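You operate a simulated robot arm through the tools that you are given. There is no shell and no other tool. Be economical: measure what you need, move in short steps, check, and stop when the job is done.

Carry out the task below with a simulated robot arm. There is one attempt and no reset: what you move stays moved.

Task
Change the belt for the size named on the drive box and tension it into the green.
Fine: red knob loose and star knob fully loose before the change; old belt on the clear part of the bench; red knob tight at the end.

Only the result counts: the job must be done as asked and must still hold three seconds after the hand-in. Knocking over, shifting, dropping, spilling or breaking anything else fails it.

Robot
A 6-joint arm with a two-finger parallel gripper, fixed in place. Base frame: the origin is at the foot of the arm, x ahead of it, y to its left, z up. Lengths are in mm, angles in rad, forces in N, time in s.
With the tool pointing down near the work surface it reaches from about 140 to 580 mm from the base axis. Its first joint turns from -1.152 to 1.152 rad. Payload 2.1 kg.
Tool frame: the origin (TCP) lies between the finger pads and is the grasp point; the fingertips stand 30 mm ahead of it; z points along the fingers, y is the line along which they close. The gripper opens to 94 mm. The fingers are 28 mm wide and 10 mm thick; the gripper's body (50 by 96 mm) begins 55 mm behind the TCP.
Orientation is that of the tool frame in the base frame, as a unit quaternion [x, y, z, w]. With the fingers straight down and closing along the base's y, the tool's x points along the base's -x, its y along +y and its z along -z.

Tools
- The arm moves only by the tool step_arm. Its argument "steps" is a list of rows, each a list of 3 entries, a list of its own where there are three numbers: the shift along the tool's x, y, z in mm, then the turn, a rotation vector about the tool's x, y, z in rad, then the closure, from 0 (fully open) to 1 (shut). In form: [[[tx, ty, tz], [ax, ay, az], claw], ...]. A call has 1 to 10 rows; each row shifts and turns the commanded pose from where the row before left it, along the tool's axes as they then stand. Each row takes 0.2 s and may step no farther than 50 mm and 0.15 rad from the row before; otherwise, or with a gripper value out of range, the whole call is refused. Where a pose cannot be reached the arm comes as near as it can. A force on the tool above 40 N (or 10 N above the force at the start of the call, whichever is more), or a blocked arm, ends the call early, and 0.2 s more pass. The fingers move at their own pace (about 72 mm/s each) and stop on an object; they squeeze with about 22 N. The grip force told is the motor's: it shows also when the fingers shut on nothing. Time passes only in rows, and 0.2 s behind the last, so rows that do not move let the fingers close. It gives the time, the measured TCP pose, the force on the tool (base axes), the opening and the grip force at its end, in the units of the frame above (readings bear some noise).
- Cameras (640 x 400 px; columns grow to the right, rows downward): "scene" is fixed at [38.4, -364.6, 501.1]; the picture's right is [0.89, -0.46, 0.00], its down [-0.29, -0.56, -0.78] and it looks along [0.36, 0.69, -0.63] (base axes); focal length 214 px, centre (320, 200). "wrist" rides on the gripper at [-37, 0, -58] in the tool frame; the picture's right is [0.00, -1.00, 0.00], its down [0.97, 0.00, -0.24] and it looks along [0.24, 0.00, 0.97] (tool axes); focal length 218 px, centre (320, 200).
- camera(camera): a new picture of that camera. No time passes.
- pixel_to_xyz(camera, pixels): for up to 12 pixels [column, row] of the newest picture of that camera ("zoom" is the newest enlarged one), the place [x, y, z] in the base frame of the surface seen there, good to about 3 mm, but the place of the scene camera against the robot may be out by one fixed shift of up to 25 mm in any direction. No time passes.
- close_up(camera, box): a new picture of the part [left, top, right, bottom] of that camera's present view, enlarged. No time passes.
- close_job(): hands the job in; it is judged then, once.

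Keep the steps short. Do not move on a guess: measure, check each grasp and each placing, and mend mistakes. In all there are 80 turns and 46 pictures (those below and enlarged ones count). Leave the gripper open and the arm clear of the work at the hand-in unless told otherwise, and finish with a single line.

The tools are called after "Call:" by a JSON object that holds its "fn" and its "kwargs". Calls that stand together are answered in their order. step_arm: Moves the arm, as the interface text tells. Its arguments: {"type":"object","properties":{"steps":{"type":"array","items":{"type":"array"}}},"required":["steps"]} The other tools are called the same way: camera (camera) takes a picture; pixel_to_xyz (camera, pixels) gives the place of the surface under pixels of a picture; close_up (camera, box) takes an enlarged picture of a part of a camera's view; close_job () hands the job in.

At the start:

```text
time: 0.0
position: [261.4, 159.3, 435.5]
ee_rot: [0.001, 1.0, 0.0, 0.0]
ft_force: [1.4, -0.1, -0.5]
finger_gap: 93.9
grasp_force: 0.1
```

scene: 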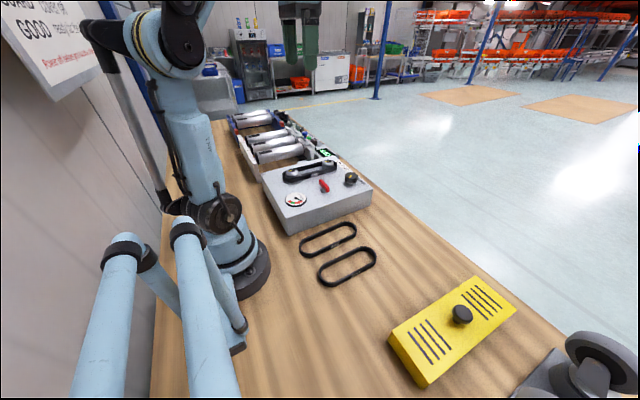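
wrist: 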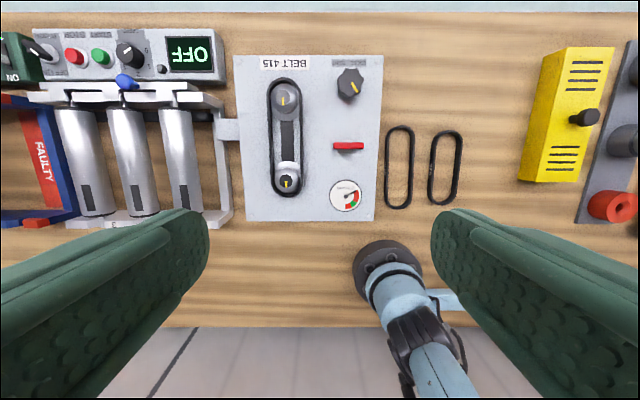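

The wrist view shows the drive box (label "BELT 415", around px 285,63), two spare belts and the two knobs. I'll enlarge these to read the details.

Call:
{"fn": "close_up", "kwargs": {"camera": "wrist", "box": [230, 45, 390, 225]}}

Call:
{"fn": "close_up", "kwargs": {"camera": "wrist", "box": [370, 110, 480, 220]}}

Call:
{"fn": "close_up", "kwargs": {"camera": "scene", "box": [250, 140, 390, 290]}}

Call:
{"fn": "pixel_to_xyz", "kwargs": {"camera": "wrist", "pixels": [[286, 97], [286, 183], [347, 146], [350, 83], [345, 195], [400, 127], [397, 207], [447, 132], [439, 203], [250, 210], [285, 62], [425, 100]]}}

```text
2.22 times, centred on (310, 135) of wrist
```

zoom: 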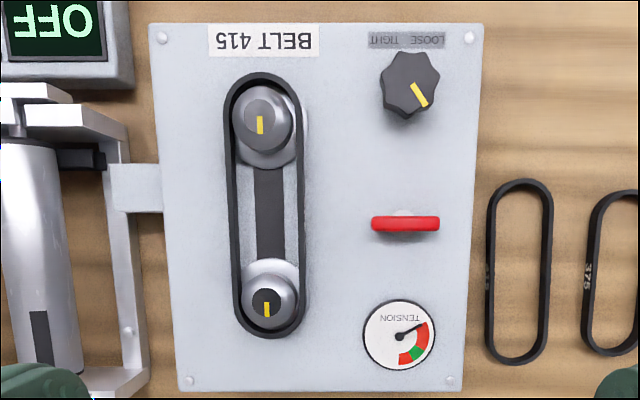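

```text
3.64 times, centred on (425, 165) of wrist
```

zoom: 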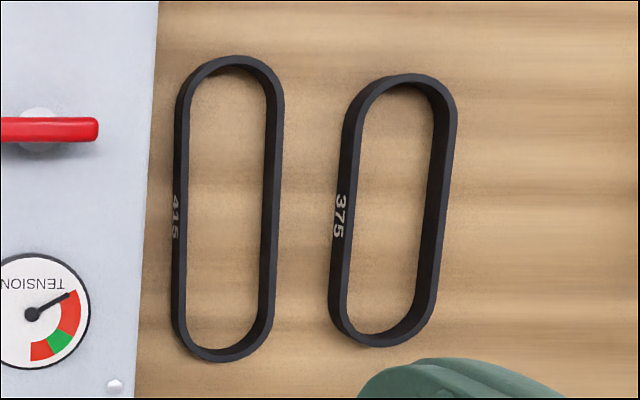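

```text
2.67 times, centred on (320, 215) of scene
```

zoom: 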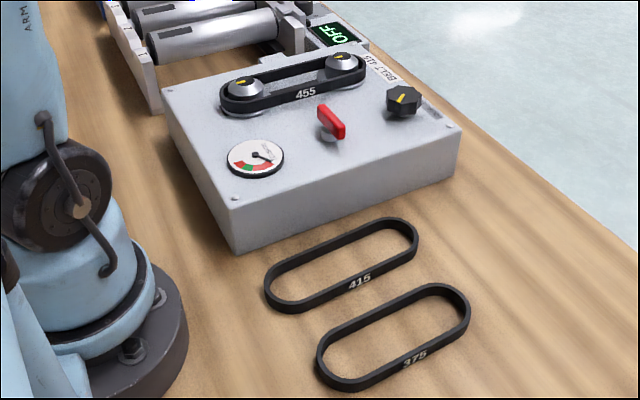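

```text
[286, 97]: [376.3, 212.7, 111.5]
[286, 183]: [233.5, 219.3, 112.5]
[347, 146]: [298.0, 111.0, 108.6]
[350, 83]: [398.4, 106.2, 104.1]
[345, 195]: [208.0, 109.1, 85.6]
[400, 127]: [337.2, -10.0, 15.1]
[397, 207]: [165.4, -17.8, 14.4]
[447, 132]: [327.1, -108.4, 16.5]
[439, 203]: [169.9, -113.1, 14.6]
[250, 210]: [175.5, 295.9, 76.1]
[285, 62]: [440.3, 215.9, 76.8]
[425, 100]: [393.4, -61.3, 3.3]
```

The belt needed is 415, which is the nearer of the two spares, and the fitted belt is 455. Next I'll come lower over the knobs to read their marks.

Call:
{"fn": "step_arm", "kwargs": {"steps": [[[-20, -15, 45], [0, 0, 0], 0], [[-20, -15, 45], [0, 0, 0], 0], [[-20, -10, 45], [0, 0, 0], 0], [[0, 0, 30], [0, 0, 0], 0]]}}

Call:
{"fn": "camera", "kwargs": {"camera": "wrist"}}

```text
refused: row 1 steps farther than a row can; nothing moved
```

```text
40 pictures are left
```

wrist: 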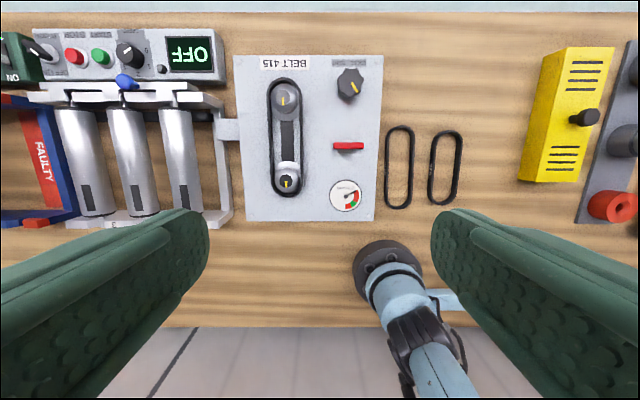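

The first row was longer than 50 mm, so nothing moved. I'll send it again with shorter rows.

Call:
{"fn": "step_arm", "kwargs": {"steps": [[[-10, -10, 40], [0, 0, 0], 0], [[-10, -10, 40], [0, 0, 0], 0], [[-20, -10, 40], [0, 0, 0], 0], [[-20, -10, 40], [0, 0, 0], 0], [[0, 0, 20], [0, 0, 0], 0]]}}

Call:
{"fn": "camera", "kwargs": {"camera": "wrist"}}

```text
time: 1.2
position: [322.7, 119.2, 254.8]
ee_rot: [0.0, 1.0, 0.0, 0.0]
ft_force: [-0.6, -0.3, -0.5]
finger_gap: 93.7
grasp_force: 0.0
```

```text
39 pictures are left
```

wrist: 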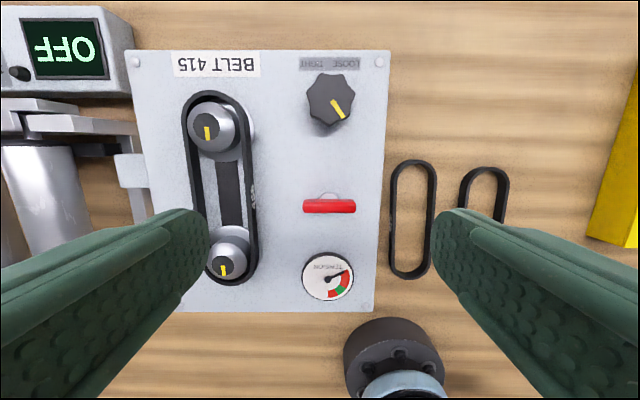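

Call:
{"fn": "close_up", "kwargs": {"camera": "wrist", "box": [280, 50, 392, 120]}}

Call:
{"fn": "pixel_to_xyz", "kwargs": {"camera": "wrist", "pixels": [[304, 206], [330, 207], [355, 206], [330, 194], [331, 92], [331, 74], [352, 98], [310, 98], [208, 128], [227, 267], [252, 190], [187, 190]]}}

Call:
{"fn": "close_up", "kwargs": {"camera": "wrist", "box": [280, 180, 376, 310]}}

Call:
{"fn": "pixel_to_xyz", "kwargs": {"camera": "wrist", "pixels": [[227, 236], [213, 90], [222, 283], [412, 162], [410, 277], [393, 222], [433, 222], [240, 118]]}}

```text
5.71 times, centred on (336, 85) of wrist
```

zoom: 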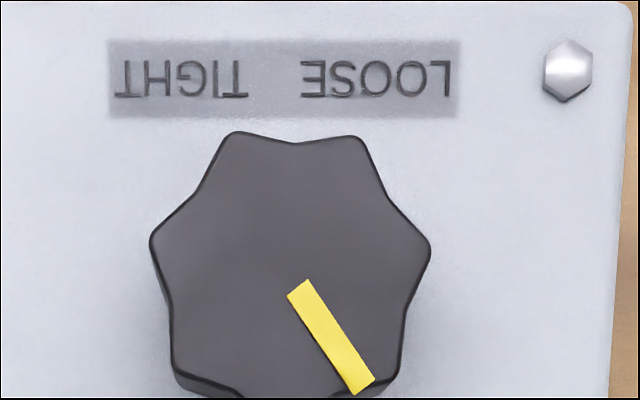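

```text
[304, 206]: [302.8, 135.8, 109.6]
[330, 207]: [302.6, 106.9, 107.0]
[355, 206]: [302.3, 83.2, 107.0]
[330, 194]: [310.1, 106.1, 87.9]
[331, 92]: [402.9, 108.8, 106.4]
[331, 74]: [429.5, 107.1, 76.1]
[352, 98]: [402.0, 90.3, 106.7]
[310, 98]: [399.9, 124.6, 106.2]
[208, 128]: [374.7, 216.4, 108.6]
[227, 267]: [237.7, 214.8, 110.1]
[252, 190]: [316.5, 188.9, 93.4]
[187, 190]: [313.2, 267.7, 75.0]
```

```text
3.08 times, centred on (328, 245) of wrist
```

zoom: 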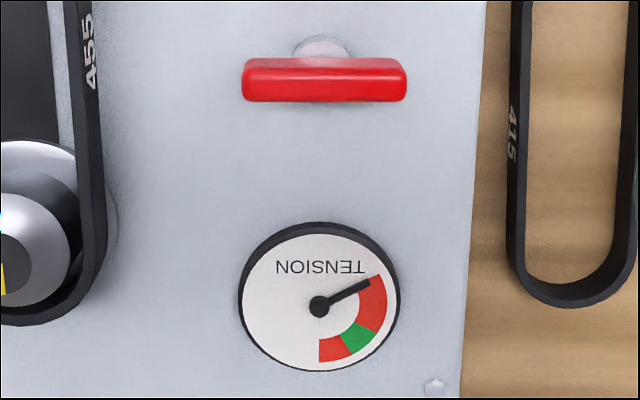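

```text
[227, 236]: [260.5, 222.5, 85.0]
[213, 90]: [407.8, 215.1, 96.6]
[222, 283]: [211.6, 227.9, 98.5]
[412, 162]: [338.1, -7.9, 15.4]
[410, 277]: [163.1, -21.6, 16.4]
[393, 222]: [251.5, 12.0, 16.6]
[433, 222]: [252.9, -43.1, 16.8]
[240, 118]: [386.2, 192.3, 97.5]
```

Rotated for reading, the star knob's label has TIGHT on the picture's left and LOOSE on its right. The red knob is a bar lying crosswise, centred near (302, 109), with its top at z≈108. I'll centre over it and turn the tool 90° so I can grip the bar and then turn it counter-clockwise.

Call:
{"fn": "step_arm", "kwargs": {"steps": [[[20.5, -9.7, 40], [0, 0, 0.1], 0.2], [[0, 0, 0], [0, 0, 0.15], 0.2], [[0, 0, 0], [0, 0, 0.15], 0.2], [[0, 0, 0], [0, 0, 0.15], 0.2], [[0, 0, 0], [0, 0, 0.15], 0.2], [[0, 0, 0], [0, 0, 0.15], 0.2], [[0, 0, 0], [0, 0, 0.15], 0.2], [[0, 0, 0], [0, 0, 0.15], 0.2], [[0, 0, 0], [0, 0, 0.15], 0.2], [[0, 0, 0], [0, 0, 0.15], 0.2]]}}

Call:
{"fn": "step_arm", "kwargs": {"steps": [[[0, 0, 10], [0, 0, 0.12], 0.2], [[0, 0, 0], [0, 0, 0.1008], 0.2], [[0, 0, 0], [0, 0, 0], 0.2]]}}

Call:
{"fn": "camera", "kwargs": {"camera": "wrist"}}

```text
time: 3.4
position: [302.0, 109.6, 215.4]
ee_rot: [0.664, 0.748, 0.0, 0.0]
ft_force: [0.3, -0.3, -0.7]
finger_gap: 75.1
grasp_force: 0.1
```

```text
time: 4.2
position: [301.6, 109.8, 206.1]
ee_rot: [0.742, 0.67, 0.0, 0.0]
ft_force: [-0.4, 0.5, -0.2]
finger_gap: 75.1
grasp_force: 0.1
```

```text
36 pictures are left
```

wrist: 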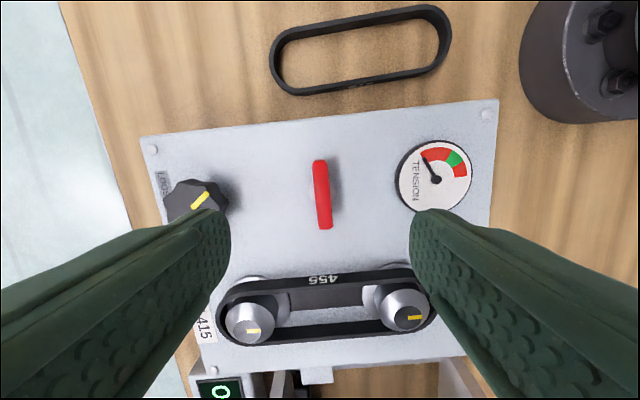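

I over-rotated by 0.1 rad, so I'll turn back and measure the bar again.

Call:
{"fn": "step_arm", "kwargs": {"steps": [[[0, 0, 30], [0, 0, -0.1], 0.4], [[0, 0, 0], [0, 0, 0], 0.4]]}}

Call:
{"fn": "close_up", "kwargs": {"camera": "wrist", "box": [240, 120, 400, 220]}}

Call:
{"fn": "pixel_to_xyz", "kwargs": {"camera": "zoom", "pixels": [[320, 100], [320, 150], [320, 200], [320, 250], [320, 300], [320, 350]]}}

```text
time: 4.8
position: [302.5, 110.3, 175.4]
ee_rot: [0.706, 0.708, 0.0, 0.0]
ft_force: [0.1, 0.6, 0.7]
finger_gap: 56.4
grasp_force: 0.1
```

```text
4.00 times, centred on (320, 170) of wrist
```

zoom: 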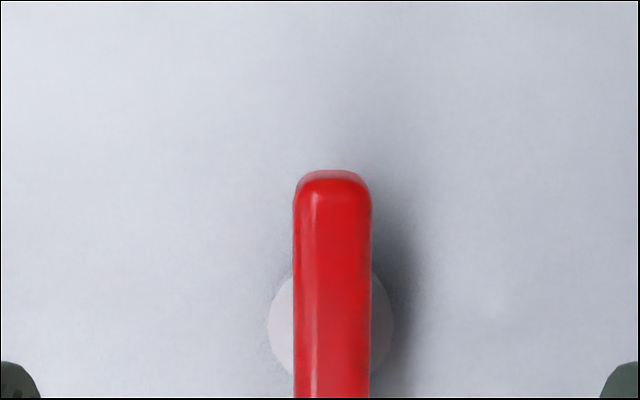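

```text
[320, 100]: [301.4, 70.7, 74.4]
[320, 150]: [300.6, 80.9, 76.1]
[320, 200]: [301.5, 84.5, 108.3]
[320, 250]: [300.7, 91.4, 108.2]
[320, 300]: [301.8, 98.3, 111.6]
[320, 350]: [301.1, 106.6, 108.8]
```

The bar is centred at about x=301, y=109.5, with the top at z≈108. I'll descend so the fingertips stay above the box face (z=76), then grip.

Call:
{"fn": "step_arm", "kwargs": {"steps": [[[0, -1.2, 35], [0, 0, 0], 0.4], [[0, 0, 29], [0, 0, 0], 0.4], [[0, 0, 0], [0, 0, 0], 0.4]]}}

Call:
{"fn": "step_arm", "kwargs": {"steps": [[[0, 0, 0], [0, 0, 0], 1], [[0, 0, 0], [0, 0, 0], 1], [[0, 0, 0], [0, 0, 0], 1]]}}

```text
time: 5.6
position: [299.9, 110.9, 110.8]
ee_rot: [0.707, 0.707, 0.0, 0.0]
ft_force: [-0.2, -0.4, -0.6]
finger_gap: 56.3
grasp_force: 0.1
```

```text
time: 6.4
position: [299.8, 111.1, 110.6]
ee_rot: [0.707, 0.707, 0.0, 0.0]
ft_force: [-12.1, 0.0, -1.6]
finger_gap: 21.4
grasp_force: 44.9
```

The gap stopped at 21 mm, which means the fingers closed on the round boss under the bar. I'll open, go up 11 mm and grip the bar itself.

Call:
{"fn": "step_arm", "kwargs": {"steps": [[[0, 0, 0], [0, 0, 0], 0.5], [[0, 0, 0], [0, 0, 0], 0.5], [[0, 0, -11], [0, 0, 0], 0.5], [[0, 0, 0], [0, 0, 0], 1], [[0, 0, 0], [0, 0, 0], 1], [[0, 0, 0], [0, 0, 0], 1], [[0, 0, 0], [0, 0, 0], 1]]}}

```text
time: 8.0
position: [301.4, 109.3, 121.5]
ee_rot: [0.707, 0.707, 0.0, 0.0]
ft_force: [-11.7, -1.0, 10.1]
finger_gap: 11.7
grasp_force: 44.8
```

The bar is now gripped with an 11.7 mm gap. I'll turn it counter-clockwise seen from above, a few rows first, and watch for resistance.

Call:
{"fn": "step_arm", "kwargs": {"steps": [[[0, -1, 0], [0, 0, -0.1], 1], [[0, 0, 0], [0, 0, -0.1], 1], [[0, 0, 0], [0, 0, -0.1], 1], [[0, 0, 0], [0, 0, 0], 1]]}}

Call:
{"fn": "close_up", "kwargs": {"camera": "scene", "box": [250, 140, 390, 240]}}

```text
time: 9.0
position: [299.8, 111.0, 121.2]
ee_rot: [0.593, 0.805, 0.001, 0.0]
ft_force: [-3.5, 4.4, -9.6]
finger_gap: 11.7
grasp_force: 45.1
```

```text
4.00 times, centred on (320, 190) of scene
```

zoom: 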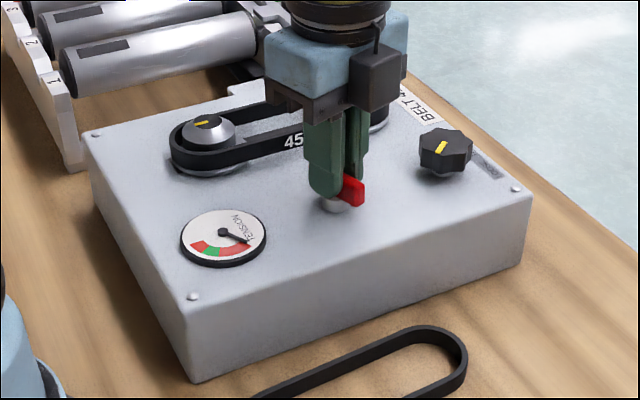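

The bar is turning with the gripper. I'll continue to a quarter turn.

Call:
{"fn": "step_arm", "kwargs": {"steps": [[[0, 0, 0], [0, 0, -0.15], 1], [[0, 0, 0], [0, 0, -0.15], 1], [[0, 0, 0], [0, 0, -0.15], 1], [[0, 0, 0], [0, 0, -0.15], 1], [[0, 0, 0], [0, 0, -0.15], 1], [[0, 0, 0], [0, 0, -0.15], 1], [[0, 0, 0], [0, 0, -0.15], 1], [[0, 0, 0], [0, 0, -0.15], 1], [[0, 0, 0], [0, 0, -0.07], 1], [[0, 0, 0], [0, 0, 0], 1]]}}

Call:
{"fn": "close_up", "kwargs": {"camera": "scene", "box": [250, 140, 390, 240]}}

```text
time: 11.2
position: [301.0, 109.3, 122.1]
ee_rot: [0.0, 1.0, 0.0, -0.001]
ft_force: [-3.1, 8.1, -33.9]
finger_gap: 12.0
grasp_force: 45.3
```

```text
4.00 times, centred on (320, 190) of scene
```

zoom: 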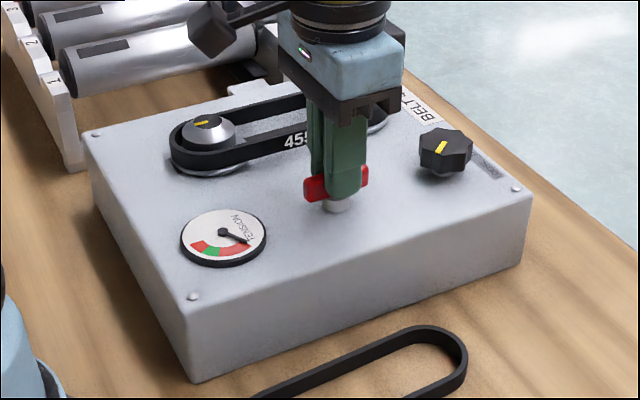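

A vertical force of -34 N has built up and the TCP has risen about 1 mm, which suggests the knob climbs its thread as it loosens. I'll relax the grip and look.

Call:
{"fn": "step_arm", "kwargs": {"steps": [[[0, 0, 0], [0, 0, 0], 0.6], [[0, 0, 0], [0, 0, 0], 0.6], [[0, 0, -40], [0, 0, 0], 0.6], [[0, 0, -40], [0, 0, 0], 0.3], [[0, 0, 0], [0, 0, 0], 0.3]]}}

Call:
{"fn": "camera", "kwargs": {"camera": "wrist"}}

Call:
{"fn": "pixel_to_xyz", "kwargs": {"camera": "wrist", "pixels": [[315, 196], [315, 210], [315, 180], [315, 225], [316, 240], [306, 208], [324, 208]]}}

```text
time: 12.4
position: [299.5, 109.3, 202.0]
ee_rot: [0.001, 1.0, 0.0, 0.0]
ft_force: [0.8, 0.2, -0.3]
finger_gap: 65.8
grasp_force: 0.2
```

```text
32 pictures are left
```

wrist: 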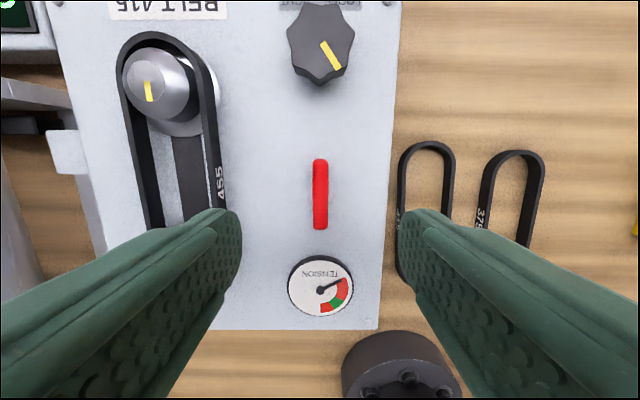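

```text
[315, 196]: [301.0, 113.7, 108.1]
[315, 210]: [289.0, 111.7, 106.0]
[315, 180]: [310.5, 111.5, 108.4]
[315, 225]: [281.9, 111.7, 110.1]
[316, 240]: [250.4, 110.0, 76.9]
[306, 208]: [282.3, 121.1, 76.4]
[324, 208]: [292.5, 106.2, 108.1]
```

The knob turned exactly a quarter turn and now lies along the slot, at the same height as before. The gauge needle is at the low end. Next is the star knob at about (401, 108). I'll move above it and wind the wrist clockwise for a long counter-clockwise stroke toward LOOSE.

Call:
{"fn": "step_arm", "kwargs": {"steps": [[[-49, 0, 0], [0, 0, 0], 0.3], [[-49, 0, 0], [0, 0, 0], 0.3], [[-3.5, -1, 0], [0, 0, 0.15], 0.3], [[0, 0, 0], [0, 0, 0.15], 0.3], [[0, 0, 0], [0, 0, 0.15], 0.3], [[0, 0, 0], [0, 0, 0.15], 0.3], [[0, 0, 0], [0, 0, 0.15], 0.3], [[0, 0, 0], [0, 0, 0.15], 0.3], [[0, 0, 0], [0, 0, 0.15], 0.3], [[0, 0, 0], [0, 0, 0.15], 0.3]]}}

Call:
{"fn": "step_arm", "kwargs": {"steps": [[[0, 0, 0], [0, 0, 0.15], 0.3], [[0, 0, 0], [0, 0, 0.15], 0.3], [[0, 0, 0], [0, 0, 0], 0.3]]}}

Call:
{"fn": "camera", "kwargs": {"camera": "wrist"}}

```text
time: 14.6
position: [401.5, 108.7, 203.4]
ee_rot: [0.565, 0.825, 0.0, 0.001]
ft_force: [0.3, 0.4, 0.5]
finger_gap: 65.8
grasp_force: 0.0
```

```text
time: 15.4
position: [401.8, 108.8, 202.9]
ee_rot: [0.683, 0.73, 0.0, 0.0]
ft_force: [0.2, -1.1, -0.5]
finger_gap: 65.6
grasp_force: 0.1
```

```text
31 pictures are left
```

wrist: 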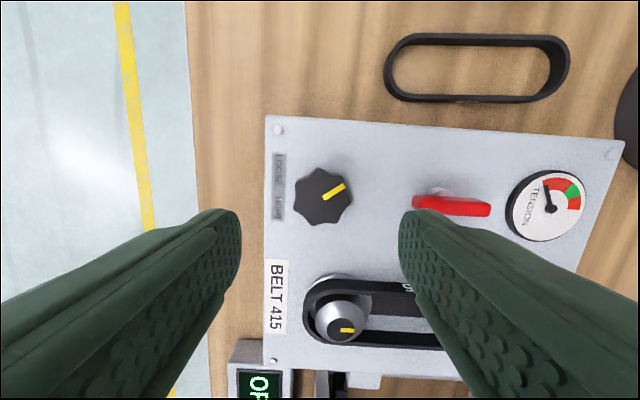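

Call:
{"fn": "pixel_to_xyz", "kwargs": {"camera": "wrist", "pixels": [[322, 195], [298, 196], [349, 196], [322, 172], [322, 218], [312, 224], [450, 207]]}}

Call:
{"fn": "step_arm", "kwargs": {"steps": [[[0, 0, 42], [0, 0, 0], 0.4], [[0, 0, 40], [0, 0, 0], 0.4], [[0, 0, 0], [0, 0, 0], 0.4]]}}

```text
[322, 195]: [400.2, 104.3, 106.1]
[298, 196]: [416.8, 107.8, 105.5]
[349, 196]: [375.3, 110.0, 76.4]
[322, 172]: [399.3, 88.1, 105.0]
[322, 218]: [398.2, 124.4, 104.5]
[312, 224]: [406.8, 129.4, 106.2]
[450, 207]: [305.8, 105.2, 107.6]
```

```text
time: 16.2
position: [400.2, 109.5, 118.6]
ee_rot: [0.682, 0.731, 0.0, 0.0]
ft_force: [0.4, 0.0, -0.6]
finger_gap: 56.5
grasp_force: 0.0
```

Centred on the star knob (centre about 400, 107). Closing the fingers, then a first small turn counter-clockwise.

Call:
{"fn": "step_arm", "kwargs": {"steps": [[[1, 0, 0], [0, 0, 0], 1], [[0, 0, 0], [0, 0, 0], 1], [[0, 0, 0], [0, 0, 0], 1], [[0, 0, 0], [0, 0, -0.1], 1], [[0, 0, 0], [0, 0, -0.1], 1], [[0, 0, 0], [0, 0, -0.1], 1], [[0, 0, 0], [0, 0, 0], 1]]}}

Call:
{"fn": "close_up", "kwargs": {"camera": "scene", "box": [250, 140, 390, 240]}}

```text
time: 17.8
position: [401.3, 108.6, 121.6]
ee_rot: [0.563, 0.826, -0.002, 0.0]
ft_force: [-20.7, -13.9, -25.5]
finger_gap: 42.9
grasp_force: 44.5
```

```text
4.00 times, centred on (320, 190) of scene
```

zoom: 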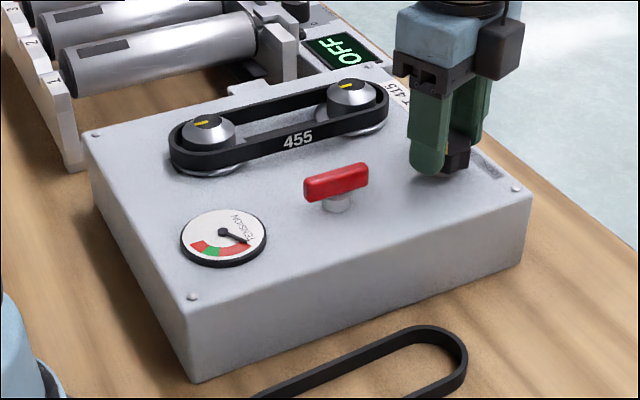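

Call:
{"fn": "step_arm", "kwargs": {"steps": [[[0, 0, 0], [0, 0, -0.12], 1], [[0, 0, 0], [0, 0, -0.12], 1], [[0, 0, 0], [0, 0, -0.12], 1], [[0, 0, 0], [0, 0, -0.12], 1], [[0, 0, 0], [0, 0, -0.12], 1], [[0, 0, 0], [0, 0, 0], 1]]}}

Call:
{"fn": "close_up", "kwargs": {"camera": "scene", "box": [250, 140, 390, 240]}}

```text
time: 19.2
position: [400.9, 109.2, 120.3]
ee_rot: [0.295, 0.955, -0.001, -0.001]
ft_force: [-18.2, -15.6, -18.8]
finger_gap: 43.0
grasp_force: 45.0
```

```text
4.00 times, centred on (320, 190) of scene
```

zoom: 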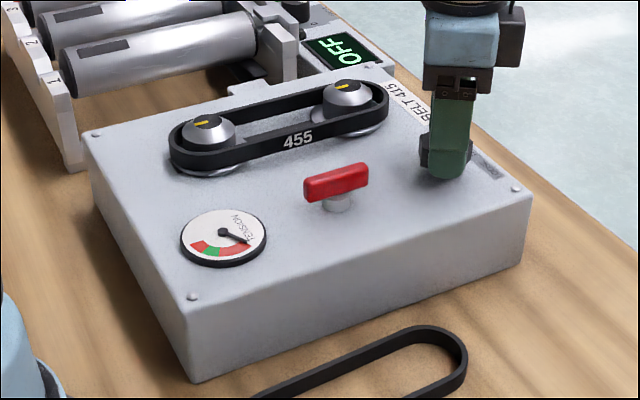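

The far pulley has moved inward, so counter-clockwise does loosen it and the red knob is free. I'll ease the side load slightly and keep turning.

Call:
{"fn": "step_arm", "kwargs": {"steps": [[[0.4, -2, 0], [0, 0, -0.15], 1], [[0, 0, 0], [0, 0, -0.15], 1], [[0, 0, 0], [0, 0, -0.15], 1], [[0, 0, 0], [0, 0, -0.15], 1], [[0, 0, 0], [0, 0, -0.15], 1], [[0, 0, 0], [0, 0, -0.15], 1], [[0, 0, 0], [0, 0, -0.15], 1], [[0, 0, 0], [0, 0, -0.15], 1], [[0, 0, 0], [0, 0, -0.15], 1]]}}

Call:
{"fn": "step_arm", "kwargs": {"steps": [[[0, 0, 0], [0, 0, -0.15], 1], [[0, 0, 0], [0, 0, -0.15], 1], [[0, 0, 0], [0, 0, -0.15], 1], [[0, 0, 0], [0, 0, 0], 1]]}}

Call:
{"fn": "close_up", "kwargs": {"camera": "scene", "box": [250, 140, 390, 240]}}

```text
time: 21.2
position: [400.5, 110.1, 120.8]
ee_rot: [-0.369, 0.93, 0.0, 0.004]
ft_force: [19.5, 18.2, -17.4]
finger_gap: 42.7
grasp_force: 44.9
```

```text
time: 22.2
position: [398.1, 106.6, 120.4]
ee_rot: [-0.565, 0.825, -0.001, -0.002]
ft_force: [-8.7, -4.2, 7.5]
finger_gap: 43.1
grasp_force: 44.8
```

```text
4.00 times, centred on (320, 190) of scene
```

zoom: 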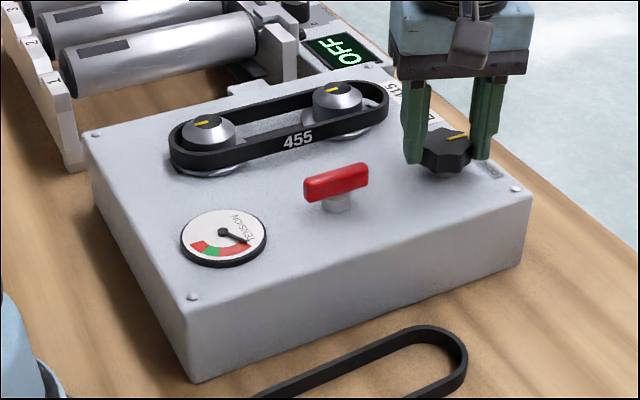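

Call:
{"fn": "step_arm", "kwargs": {"steps": [[[0, 0, 0], [0, 0, -0.15], 1], [[0, 0, 0], [0, 0, -0.15], 1], [[0, 0, 0], [0, 0, -0.15], 1], [[0, 0, 0], [0, 0, 0], 1]]}}

Call:
{"fn": "close_up", "kwargs": {"camera": "scene", "box": [250, 140, 390, 240]}}

```text
time: 23.2
position: [400.0, 107.4, 120.4]
ee_rot: [0.734, -0.679, 0.002, -0.001]
ft_force: [7.0, -5.9, -3.9]
finger_gap: 43.3
grasp_force: 45.7
```

```text
4.00 times, centred on (320, 190) of scene
```

zoom: 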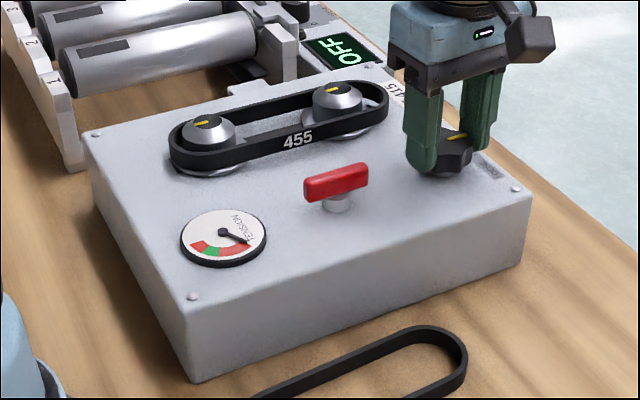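

Both the pulley and the knob pointer stopped moving while the fingers slid round, so the star is at its loose stop. I'll release, rise and unwind, then look from above.

Call:
{"fn": "step_arm", "kwargs": {"steps": [[[0, 0, 0], [0, 0, 0], 0.2], [[0, 0, 0], [0, 0, 0], 0.2], [[0, 0, -45], [0, 0, 0], 0], [[0, 0, -45], [0, 0, 0.15], 0], [[0, 0, -45], [0, 0, 0.15], 0], [[0, 0, 0], [0, 0, 0.15], 0], [[0, 0, 0], [0, 0, 0.15], 0], [[0, 0, 0], [0, 0, 0.15], 0], [[0, 0, 0], [0, 0, 0.15], 0], [[0, 0, 0], [0, 0, 0.15], 0]]}}

Call:
{"fn": "step_arm", "kwargs": {"steps": [[[0, 0, 0], [0, 0, 0.15], 0], [[0, 0, 0], [0, 0, 0.15], 0], [[0, 0, 0], [0, 0, 0.15], 0], [[0, 0, 0], [0, 0, 0.147], 0], [[45, 0, 0], [0, 0, 0], 0], [[25, 40, 0], [0, 0, 0], 0], [[25, 40, 0], [0, 0, 0], 0], [[0, 25, 0], [0, 0, 0], 0], [[0, 0, 0], [0, 0, 0], 0]]}}

Call:
{"fn": "camera", "kwargs": {"camera": "wrist"}}

```text
time: 25.4
position: [400.0, 107.7, 255.2]
ee_rot: [-0.293, 0.956, 0.0, 0.001]
ft_force: [-0.5, 0.2, 0.6]
finger_gap: 94.2
grasp_force: 0.1
```

```text
time: 27.4
position: [302.8, 214.0, 255.6]
ee_rot: [0.0, 1.0, 0.0, 0.001]
ft_force: [-0.4, 0.3, 0.4]
finger_gap: 94.2
grasp_force: 0.0
```

```text
26 pictures are left
```

wrist: 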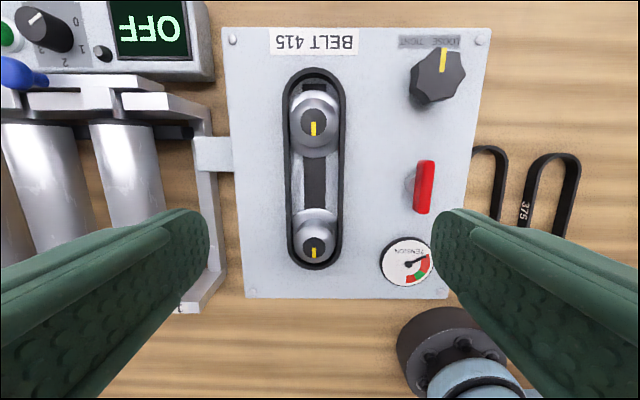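

The star pointer has turned about 150° and the far pulley now stands clear of the belt's far end. I'll measure the old belt's strands and the pulleys.

Call:
{"fn": "pixel_to_xyz", "kwargs": {"camera": "wrist", "pixels": [[313, 68], [313, 268], [287, 180], [343, 180], [344, 140], [286, 140], [313, 120], [314, 242], [340, 210], [288, 210], [315, 180], [297, 180]]}}

Call:
{"fn": "close_up", "kwargs": {"camera": "wrist", "box": [250, 55, 380, 285]}}

```text
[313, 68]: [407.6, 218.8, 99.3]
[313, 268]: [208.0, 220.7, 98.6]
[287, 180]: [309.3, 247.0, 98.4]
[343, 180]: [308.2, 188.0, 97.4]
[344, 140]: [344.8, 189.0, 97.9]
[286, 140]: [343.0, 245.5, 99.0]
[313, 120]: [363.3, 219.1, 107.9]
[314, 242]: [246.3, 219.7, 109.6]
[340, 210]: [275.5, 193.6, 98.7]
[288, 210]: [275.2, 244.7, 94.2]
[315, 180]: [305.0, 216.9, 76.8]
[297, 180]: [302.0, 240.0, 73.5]
```

```text
1.74 times, centred on (315, 170) of wrist
```

zoom: 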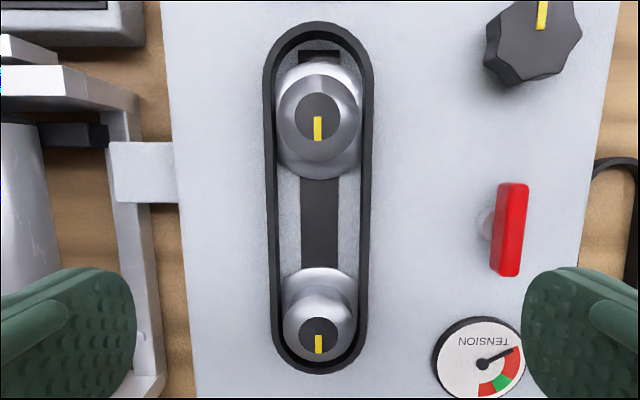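

The old belt spans x 208–408 and y 188–248, with its top at z≈98. I'll straddle it at the middle (308, 218) with both fingers outside the strands, descend to tips at z≈81 and close.

Call:
{"fn": "step_arm", "kwargs": {"steps": [[[-5, 4, 48], [0, 0, 0], 0], [[0, 0, 48], [0, 0, 0], 0], [[0, 0, 48], [0, 0, 0], 0], [[0, 0, 0], [0, 0, 0], 0]]}}

Call:
{"fn": "step_arm", "kwargs": {"steps": [[[0, 0, 0], [0, 0, 0], 0.3], [[0, 0, 0], [0, 0, 0], 0.42], [[0, 0, 0], [0, 0, 0], 0.48], [[0, 0, 0], [0, 0, 0], 0.48]]}}

```text
time: 28.4
position: [309.8, 217.7, 111.2]
ee_rot: [-0.001, 1.0, 0.0, -0.001]
ft_force: [-0.4, -1.0, -0.3]
finger_gap: 94.0
grasp_force: 0.0
```

```text
time: 29.4
position: [308.2, 217.7, 112.1]
ee_rot: [-0.001, 1.0, 0.0, 0.0]
ft_force: [-0.3, -0.6, -0.9]
finger_gap: 58.8
grasp_force: 22.1
```

Contact came at a 58.8 mm gap, which matches the belt width. I'll firm the grip and lift a little.

Call:
{"fn": "step_arm", "kwargs": {"steps": [[[0, 0, 0], [0, 0, 0], 0.7], [[0, 0, 0], [0, 0, 0], 0.7], [[0, 0, -8], [0, 0, 0], 0.7], [[0, 0, -12], [0, 0, 0], 0.7], [[0, 0, -15], [0, 0, 0], 0.7], [[0, 0, 0], [0, 0, 0], 0.7]]}}

Call:
{"fn": "close_up", "kwargs": {"camera": "scene", "box": [250, 120, 390, 220]}}

```text
time: 30.8
position: [309.0, 216.9, 147.3]
ee_rot: [-0.002, 1.0, 0.001, 0.0]
ft_force: [-0.9, -0.2, 0.6]
finger_gap: 58.9
grasp_force: 22.3
```

```text
4.00 times, centred on (320, 170) of scene
```

zoom: 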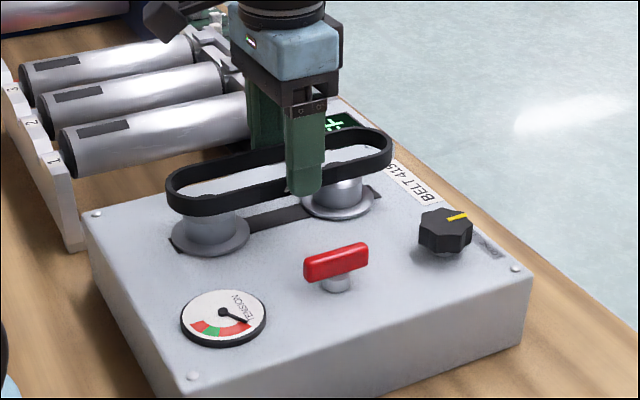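

The belt has lifted cleanly off both pulleys. I'll raise it further and carry it over the bench to the gap between belt 375 and the yellow box.

Call:
{"fn": "step_arm", "kwargs": {"steps": [[[0, 0, -45], [0, 0, 0], 0.7], [[0, -40, -20], [0, 0, 0], 0.7], [[0, -45, 0], [0, 0, 0], 0.7], [[0, -45, 0], [0, 0, 0], 0.7], [[0, -45, 0], [0, 0, 0], 0.7], [[0, -45, 0], [0, 0, 0], 0.7], [[0, -45, 0], [0, 0, 0], 0.7], [[0, -45, 0], [0, 0, 0], 0.7], [[0, -45, 0], [0, 0, 0], 0.7], [[0, -45, 0], [0, 0, 0], 0.7]]}}

Call:
{"fn": "camera", "kwargs": {"camera": "wrist"}}

```text
time: 33.0
position: [310.0, -183.3, 210.1]
ee_rot: [-0.002, 1.0, 0.0, -0.001]
ft_force: [0.1, -0.6, -0.8]
finger_gap: 59.2
grasp_force: 21.6
```

```text
23 pictures are left
```

wrist: 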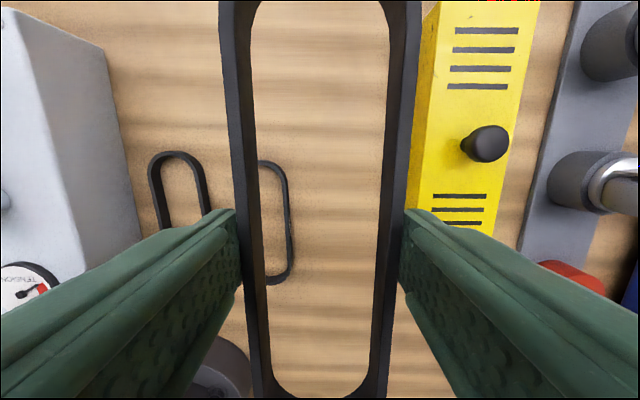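

Call:
{"fn": "pixel_to_xyz", "kwargs": {"camera": "wrist", "pixels": [[290, 200], [292, 235], [280, 165], [270, 284], [300, 100], [360, 200], [360, 340], [415, 120], [425, 30], [440, 100], [255, 20], [310, 250]]}}

Call:
{"fn": "camera", "kwargs": {"camera": "scene"}}

```text
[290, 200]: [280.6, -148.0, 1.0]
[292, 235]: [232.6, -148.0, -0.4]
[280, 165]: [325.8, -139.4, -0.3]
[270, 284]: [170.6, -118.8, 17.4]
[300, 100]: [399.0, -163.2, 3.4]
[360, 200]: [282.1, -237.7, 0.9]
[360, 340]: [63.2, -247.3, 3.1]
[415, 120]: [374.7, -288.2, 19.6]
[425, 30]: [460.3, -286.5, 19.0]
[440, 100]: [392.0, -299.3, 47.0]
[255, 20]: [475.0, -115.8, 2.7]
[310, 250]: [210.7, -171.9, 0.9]
```

```text
22 pictures are left
```

scene: 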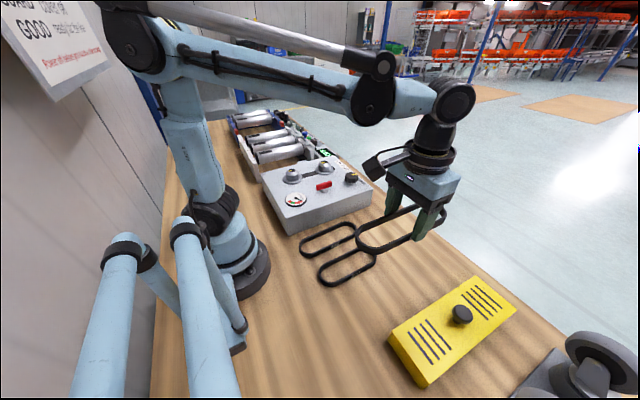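

The clear gap runs from y=-148 (belt 375) to y≈-285 (yellow box). I'll set the old belt down centred at about (295, -216), descending to TCP z≈33.

Call:
{"fn": "step_arm", "kwargs": {"steps": [[[10, -33, 20], [0, 0, 0], 0.7], [[0, 0, 45], [0, 0, 0], 0.7], [[0, 0, 45], [0, 0, 0], 0.7], [[0, 0, 40], [0, 0, 0], 0.7], [[0, 0, 15], [0, 0, 0], 0.7], [[0, 0, 8], [0, 0, 0], 0.7], [[0, 0, 0], [0, 0, 0], 0.7]]}}

```text
time: 34.6
position: [300.0, -216.0, 37.3]
ee_rot: [-0.002, 1.0, 0.0, 0.0]
ft_force: [-0.3, -0.1, -0.3]
finger_gap: 59.1
grasp_force: 22.3
```

Call:
{"fn": "step_arm", "kwargs": {"steps": [[[0, 0, 2], [0, 0, 0], 0.7], [[0, 0, 2], [0, 0, 0], 0.7], [[0, 0, 1.5], [0, 0, 0], 0.7], [[0, 0, 0], [0, 0, 0], 0.7]]}}

```text
time: 35.6
position: [300.8, -214.8, 32.4]
ee_rot: [-0.002, 1.0, 0.0, 0.0]
ft_force: [0.3, 0.2, -0.2]
finger_gap: 59.1
grasp_force: 21.9
```

Call:
{"fn": "step_arm", "kwargs": {"steps": [[[0, 0, 1], [0, 0, 0], 0.7], [[0, 0, 0], [0, 0, 0], 0.4], [[0, 0, 0], [0, 0, 0], 0.25], [[0, 0, 0], [0, 0, 0], 0.2], [[0, 0, -20], [0, 0, 0], 0.2], [[0, 0, -45], [0, 0, 0], 0.2], [[0, 0, -45], [0, 0, 0], 0.2], [[0, 0, -45], [0, 0, 0], 0], [[0, 50, 0], [0, 0, 0], 0], [[0, 50, 0], [0, 0, 0], 0]]}}

Call:
{"fn": "step_arm", "kwargs": {"steps": [[[20, 50, 0], [0, 0, 0], 0], [[25, 40, 0], [0, 0, 0], 0], [[0, 10, 0], [0, 0, 0], 0], [[0, 0, 0], [0, 0, 0], 0]]}}

Call:
{"fn": "camera", "kwargs": {"camera": "wrist"}}

Call:
{"fn": "camera", "kwargs": {"camera": "scene"}}

```text
time: 37.8
position: [298.1, -115.3, 186.8]
ee_rot: [-0.001, 1.0, 0.001, 0.0]
ft_force: [0.0, -0.1, -0.4]
finger_gap: 93.9
grasp_force: 0.0
```

```text
refused: row 1 steps farther than a row can; nothing moved
```

```text
21 pictures are left
```

wrist: 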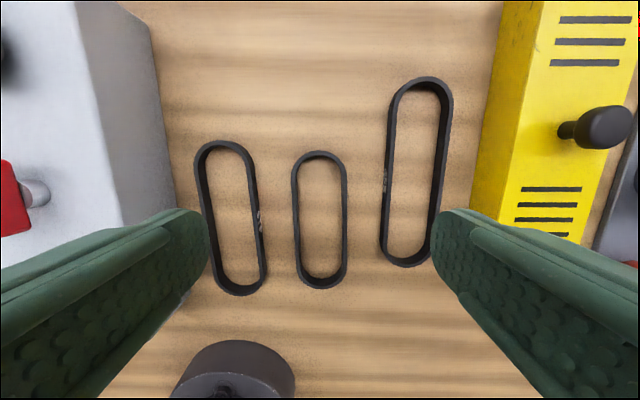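

```text
20 pictures are left
```

scene: 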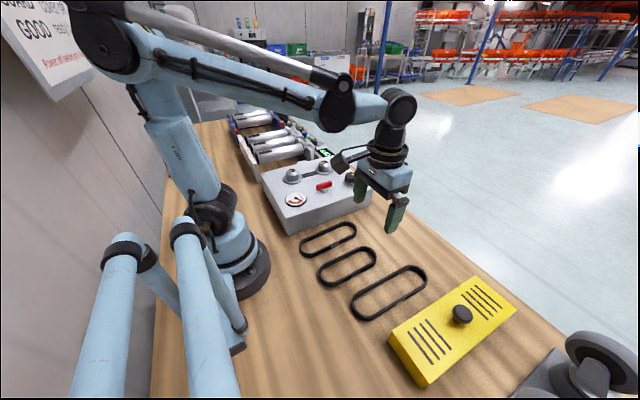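

The old belt lies flat in the clear gap. Next I'll measure belt 415, the leftmost in this view, on its top edges.

Call:
{"fn": "pixel_to_xyz", "kwargs": {"camera": "wrist", "pixels": [[222, 143], [240, 293], [197, 165], [252, 170], [203, 200], [258, 208], [209, 240], [264, 248], [214, 270], [267, 272]]}}

Call:
{"fn": "step_arm", "kwargs": {"steps": [[[15, 45, 0], [0, 0, 0], 0], [[25, 40, 0], [0, 0, 0], 0], [[0, 13, 0], [0, 0, 0], 0], [[0, 0, 0], [0, 0, 0], 0]]}}

Call:
{"fn": "camera", "kwargs": {"camera": "wrist"}}

```text
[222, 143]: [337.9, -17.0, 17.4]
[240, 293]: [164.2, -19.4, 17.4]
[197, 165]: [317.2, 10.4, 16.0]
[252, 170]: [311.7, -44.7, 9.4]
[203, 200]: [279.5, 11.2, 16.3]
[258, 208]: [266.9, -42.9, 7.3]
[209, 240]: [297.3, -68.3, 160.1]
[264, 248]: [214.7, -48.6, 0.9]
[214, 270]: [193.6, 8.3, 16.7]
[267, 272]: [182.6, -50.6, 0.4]
```

```text
time: 38.8
position: [259.9, -18.1, 186.8]
ee_rot: [-0.001, 1.0, 0.0, 0.001]
ft_force: [0.2, -0.3, 0.4]
finger_gap: 94.0
grasp_force: 0.1
```

```text
19 pictures are left
```

wrist: 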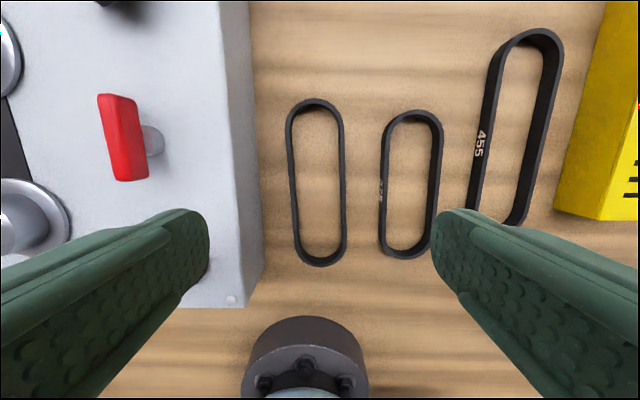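

Call:
{"fn": "pixel_to_xyz", "kwargs": {"camera": "wrist", "pixels": [[288, 130], [342, 130], [290, 180], [345, 180], [293, 230], [346, 230], [315, 100], [319, 264], [387, 180], [383, 140]]}}

```text
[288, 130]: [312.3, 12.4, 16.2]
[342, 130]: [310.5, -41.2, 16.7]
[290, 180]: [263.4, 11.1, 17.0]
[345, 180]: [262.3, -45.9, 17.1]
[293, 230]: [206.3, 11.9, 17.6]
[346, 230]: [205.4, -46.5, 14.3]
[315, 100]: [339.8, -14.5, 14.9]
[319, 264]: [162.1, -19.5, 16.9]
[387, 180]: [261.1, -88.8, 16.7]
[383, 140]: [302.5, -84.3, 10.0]
```

Belt 415 is centred at about (251, -17) with roughly 0.03 rad of tilt. I'll match the tilt, come down with the fingers at a 75 mm opening (clear of the box and belt 375) and grip.

Call:
{"fn": "step_arm", "kwargs": {"steps": [[[9, 1, 30], [0, 0, -0.028], 0.2], [[0, 0, 45], [0, 0, 0], 0.2], [[0, 0, 45], [0, 0, 0], 0.2], [[0, 0, 25], [0, 0, 0], 0.2], [[0, 0, 8], [0, 0, 0], 0.2], [[0, 0, 0], [0, 0, 0], 0.2]]}}

Call:
{"fn": "step_arm", "kwargs": {"steps": [[[0, 0, 0], [0, 0, 0], 0.3], [[0, 0, 0], [0, 0, 0], 0.4], [[0, 0, 0], [0, 0, 0], 0.48], [[0, 0, 0], [0, 0, 0], 0.7], [[0, 0, 0], [0, 0, 0], 0.7]]}}

```text
time: 40.2
position: [251.1, -15.8, 33.1]
ee_rot: [-0.015, 1.0, 0.0, 0.0]
ft_force: [-0.7, 0.3, -0.3]
finger_gap: 75.1
grasp_force: 0.0
```

```text
time: 41.4
position: [251.9, -15.9, 32.7]
ee_rot: [-0.015, 1.0, -0.001, -0.001]
ft_force: [0.5, 0.5, -0.2]
finger_gap: 59.1
grasp_force: 22.1
```

Gripped at 59 mm. I'll lift, square up and carry it above the pulleys for a measuring look.

Call:
{"fn": "step_arm", "kwargs": {"steps": [[[0, 0, -45], [0, 0, 0], 0.7], [[0, 0, -45], [0, 0, 0], 0.7], [[0, 0, -45], [0, 0, 0], 0.7], [[0, 0, -40], [0, 0, 0.028], 0.7], [[-25, 40, 0], [0, 0, 0], 0.7], [[-27, 40, 0], [0, 0, 0], 0.7], [[0, 45, 0], [0, 0, 0], 0.7], [[0, 45, 0], [0, 0, 0], 0.7], [[0, 45, 0], [0, 0, 0], 0.7], [[0, 19, 0], [0, 0, 0], 0.7]]}}

Call:
{"fn": "camera", "kwargs": {"camera": "wrist"}}

```text
time: 43.6
position: [301.3, 216.7, 209.6]
ee_rot: [-0.001, 1.0, 0.0, 0.0]
ft_force: [0.5, -0.3, -0.1]
finger_gap: 59.1
grasp_force: 21.6
```

```text
18 pictures are left
```

wrist: 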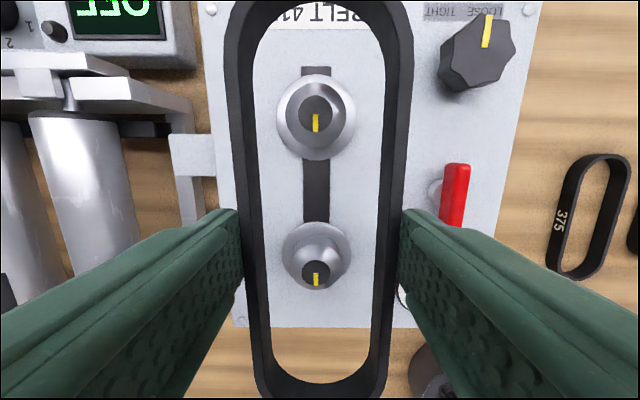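

Call:
{"fn": "pixel_to_xyz", "kwargs": {"camera": "wrist", "pixels": [[317, 110], [316, 272], [279, 112], [354, 112], [316, 74], [284, 255], [350, 255], [316, 222], [318, 390], [240, 150], [400, 150], [318, 5]]}}

Call:
{"fn": "close_up", "kwargs": {"camera": "wrist", "box": [230, 50, 400, 310]}}

```text
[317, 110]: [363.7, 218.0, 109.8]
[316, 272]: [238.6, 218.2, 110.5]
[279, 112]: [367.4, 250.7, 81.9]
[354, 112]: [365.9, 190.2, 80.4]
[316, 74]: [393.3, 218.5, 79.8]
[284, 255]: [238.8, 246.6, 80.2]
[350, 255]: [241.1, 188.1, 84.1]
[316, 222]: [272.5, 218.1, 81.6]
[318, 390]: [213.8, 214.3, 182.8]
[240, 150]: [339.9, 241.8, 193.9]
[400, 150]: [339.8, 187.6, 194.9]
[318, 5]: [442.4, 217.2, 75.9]
```

```text
1.54 times, centred on (315, 180) of wrist
```

zoom: 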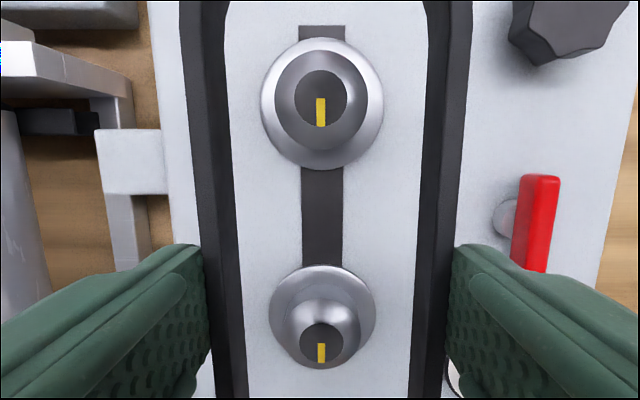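

The pulleys are at about x=363 and 242 with y=218. Before lowering, I'll check the drum size and clearance from the side.

Call:
{"fn": "close_up", "kwargs": {"camera": "scene", "box": [275, 145, 365, 210]}}

```text
6.15 times, centred on (320, 178) of scene
```

zoom: 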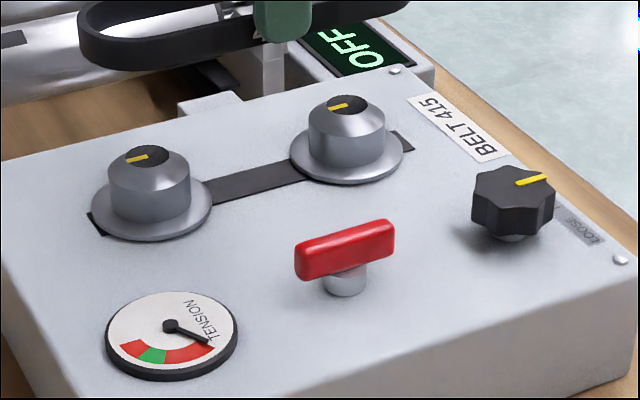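

The drums are about 20 mm in radius with chamfered tops, so belt 415 has roughly 3 mm of play at each end. I'll align to (302, 218) and lower slowly while watching the force.

Call:
{"fn": "step_arm", "kwargs": {"steps": [[[-0.5, 1, 40], [0, 0, 0], 0.7], [[0, 0, 20], [0, 0, 0], 0.7], [[0, 0, 6], [0, 0, 0], 0.7], [[0, 0, 6], [0, 0, 0], 0.7], [[0, 0, 0], [0, 0, 0], 0.7]]}}

Call:
{"fn": "close_up", "kwargs": {"camera": "scene", "box": [265, 135, 355, 205]}}

```text
time: 44.8
position: [304.0, 217.9, 136.1]
ee_rot: [-0.002, 1.0, -0.001, 0.0]
ft_force: [-0.3, -0.4, -0.8]
finger_gap: 58.9
grasp_force: 22.2
```

```text
5.71 times, centred on (310, 170) of scene
```

zoom: 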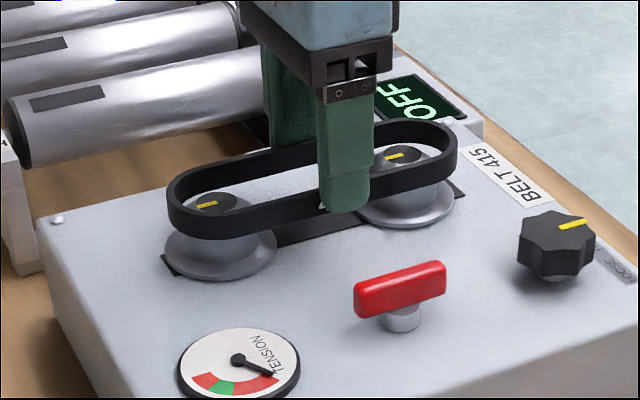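

No force, and the belt encircles both pulley tops. Lowering on to the seat.

Call:
{"fn": "step_arm", "kwargs": {"steps": [[[0.5, 0, 6], [0, 0, 0], 0.7], [[0, 0, 6], [0, 0, 0], 0.7], [[0, 0, 5], [0, 0, 0], 0.7], [[0, 0, 2.5], [0, 0, 0], 0.7], [[0, 0, 0], [0, 0, 0], 0.7]]}}

Call:
{"fn": "close_up", "kwargs": {"camera": "scene", "box": [265, 135, 355, 205]}}

```text
time: 46.0
position: [302.9, 217.7, 118.2]
ee_rot: [-0.001, 1.0, -0.001, -0.001]
ft_force: [0.0, 0.5, -0.5]
finger_gap: 58.9
grasp_force: 22.4
```

```text
5.71 times, centred on (310, 170) of scene
```

zoom: 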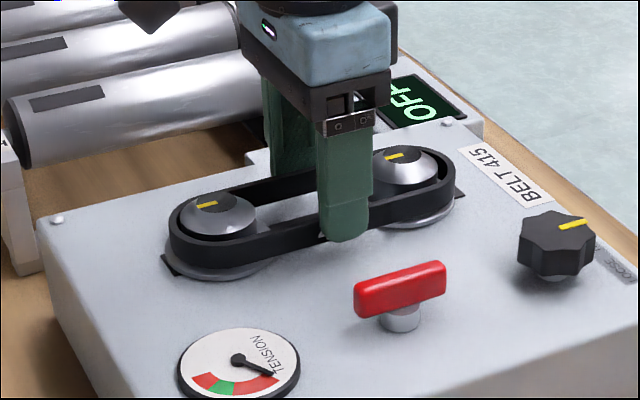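

Nearly seated. Two more small steps, then I'll release gently and rise.

Call:
{"fn": "step_arm", "kwargs": {"steps": [[[0, 0, 1.5], [0, 0, 0], 0.7], [[0, 0, 1.5], [0, 0, 0], 0.7], [[0, 0, 0], [0, 0, 0], 0.7]]}}

Call:
{"fn": "step_arm", "kwargs": {"steps": [[[0, 0, 0], [0, 0, 0], 0.3], [[0, 0, 0], [0, 0, 0], 0.15], [[0, 0, 0], [0, 0, 0], 0.15], [[0, 0, -30], [0, 0, 0], 0.15], [[0, 0, -45], [0, 0, 0], 0.15], [[0, 0, -45], [0, 0, 0], 0.15], [[0, 0, 0], [0, 0, 0], 0]]}}

Call:
{"fn": "camera", "kwargs": {"camera": "wrist"}}

```text
time: 46.8
position: [301.5, 218.7, 113.5]
ee_rot: [-0.002, 1.0, -0.001, 0.0]
ft_force: [-0.9, -2.1, 18.1]
finger_gap: 58.8
grasp_force: 21.7
```

```text
time: 48.4
position: [302.1, 218.0, 235.4]
ee_rot: [-0.001, 1.0, 0.0, 0.001]
ft_force: [-0.3, 0.3, -0.4]
finger_gap: 93.8
grasp_force: 0.0
```

```text
13 pictures are left
```

wrist: 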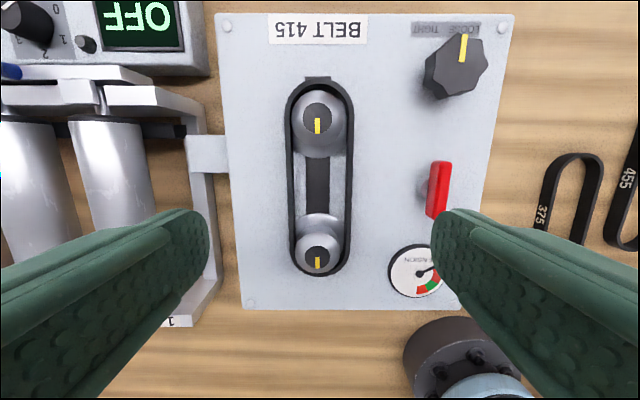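

Belt 415 is seated round both pulleys with the seat force felt. Next I'll return to the star knob, pre-wind the wrist counter-clockwise and turn it clockwise while watching the gauge.

Call:
{"fn": "step_arm", "kwargs": {"steps": [[[-30, -35, 0], [0, 0, 0], 0], [[-34, -35, 0], [0, 0, 0], 0.3], [[-34, -35, 0], [0, 0, 0], 0.3], [[0, -5.5, 0], [0, 0, -0.15], 0.3], [[0, 0, 0], [0, 0, -0.15], 0.3], [[0, 0, 0], [0, 0, -0.15], 0.3], [[0, 0, 0], [0, 0, -0.15], 0.3], [[0, 0, 0], [0, 0, -0.15], 0.3], [[0, 0, 0], [0, 0, -0.15], 0.3], [[0, 0, 0], [0, 0, -0.15], 0.3]]}}

Call:
{"fn": "step_arm", "kwargs": {"steps": [[[0, 0, 0], [0, 0, -0.15], 0.3], [[0, 0, 0], [0, 0, -0.15], 0.3], [[0, 0, 0], [0, 0, -0.15], 0.3], [[0, 0, 40], [0, 0, -0.1], 0.3], [[0, 0, 40], [0, 0, 0], 0.3], [[0, 0, 0], [0, 0, 0], 0.3]]}}

```text
time: 50.6
position: [401.1, 108.2, 235.4]
ee_rot: [-0.504, 0.864, 0.0, 0.0]
ft_force: [-0.9, -0.5, -0.2]
finger_gap: 65.7
grasp_force: 0.1
```

```text
time: 52.0
position: [401.8, 108.4, 151.9]
ee_rot: [0.718, -0.696, 0.0, 0.0]
ft_force: [-0.1, 0.0, -0.9]
finger_gap: 65.8
grasp_force: 0.0
```

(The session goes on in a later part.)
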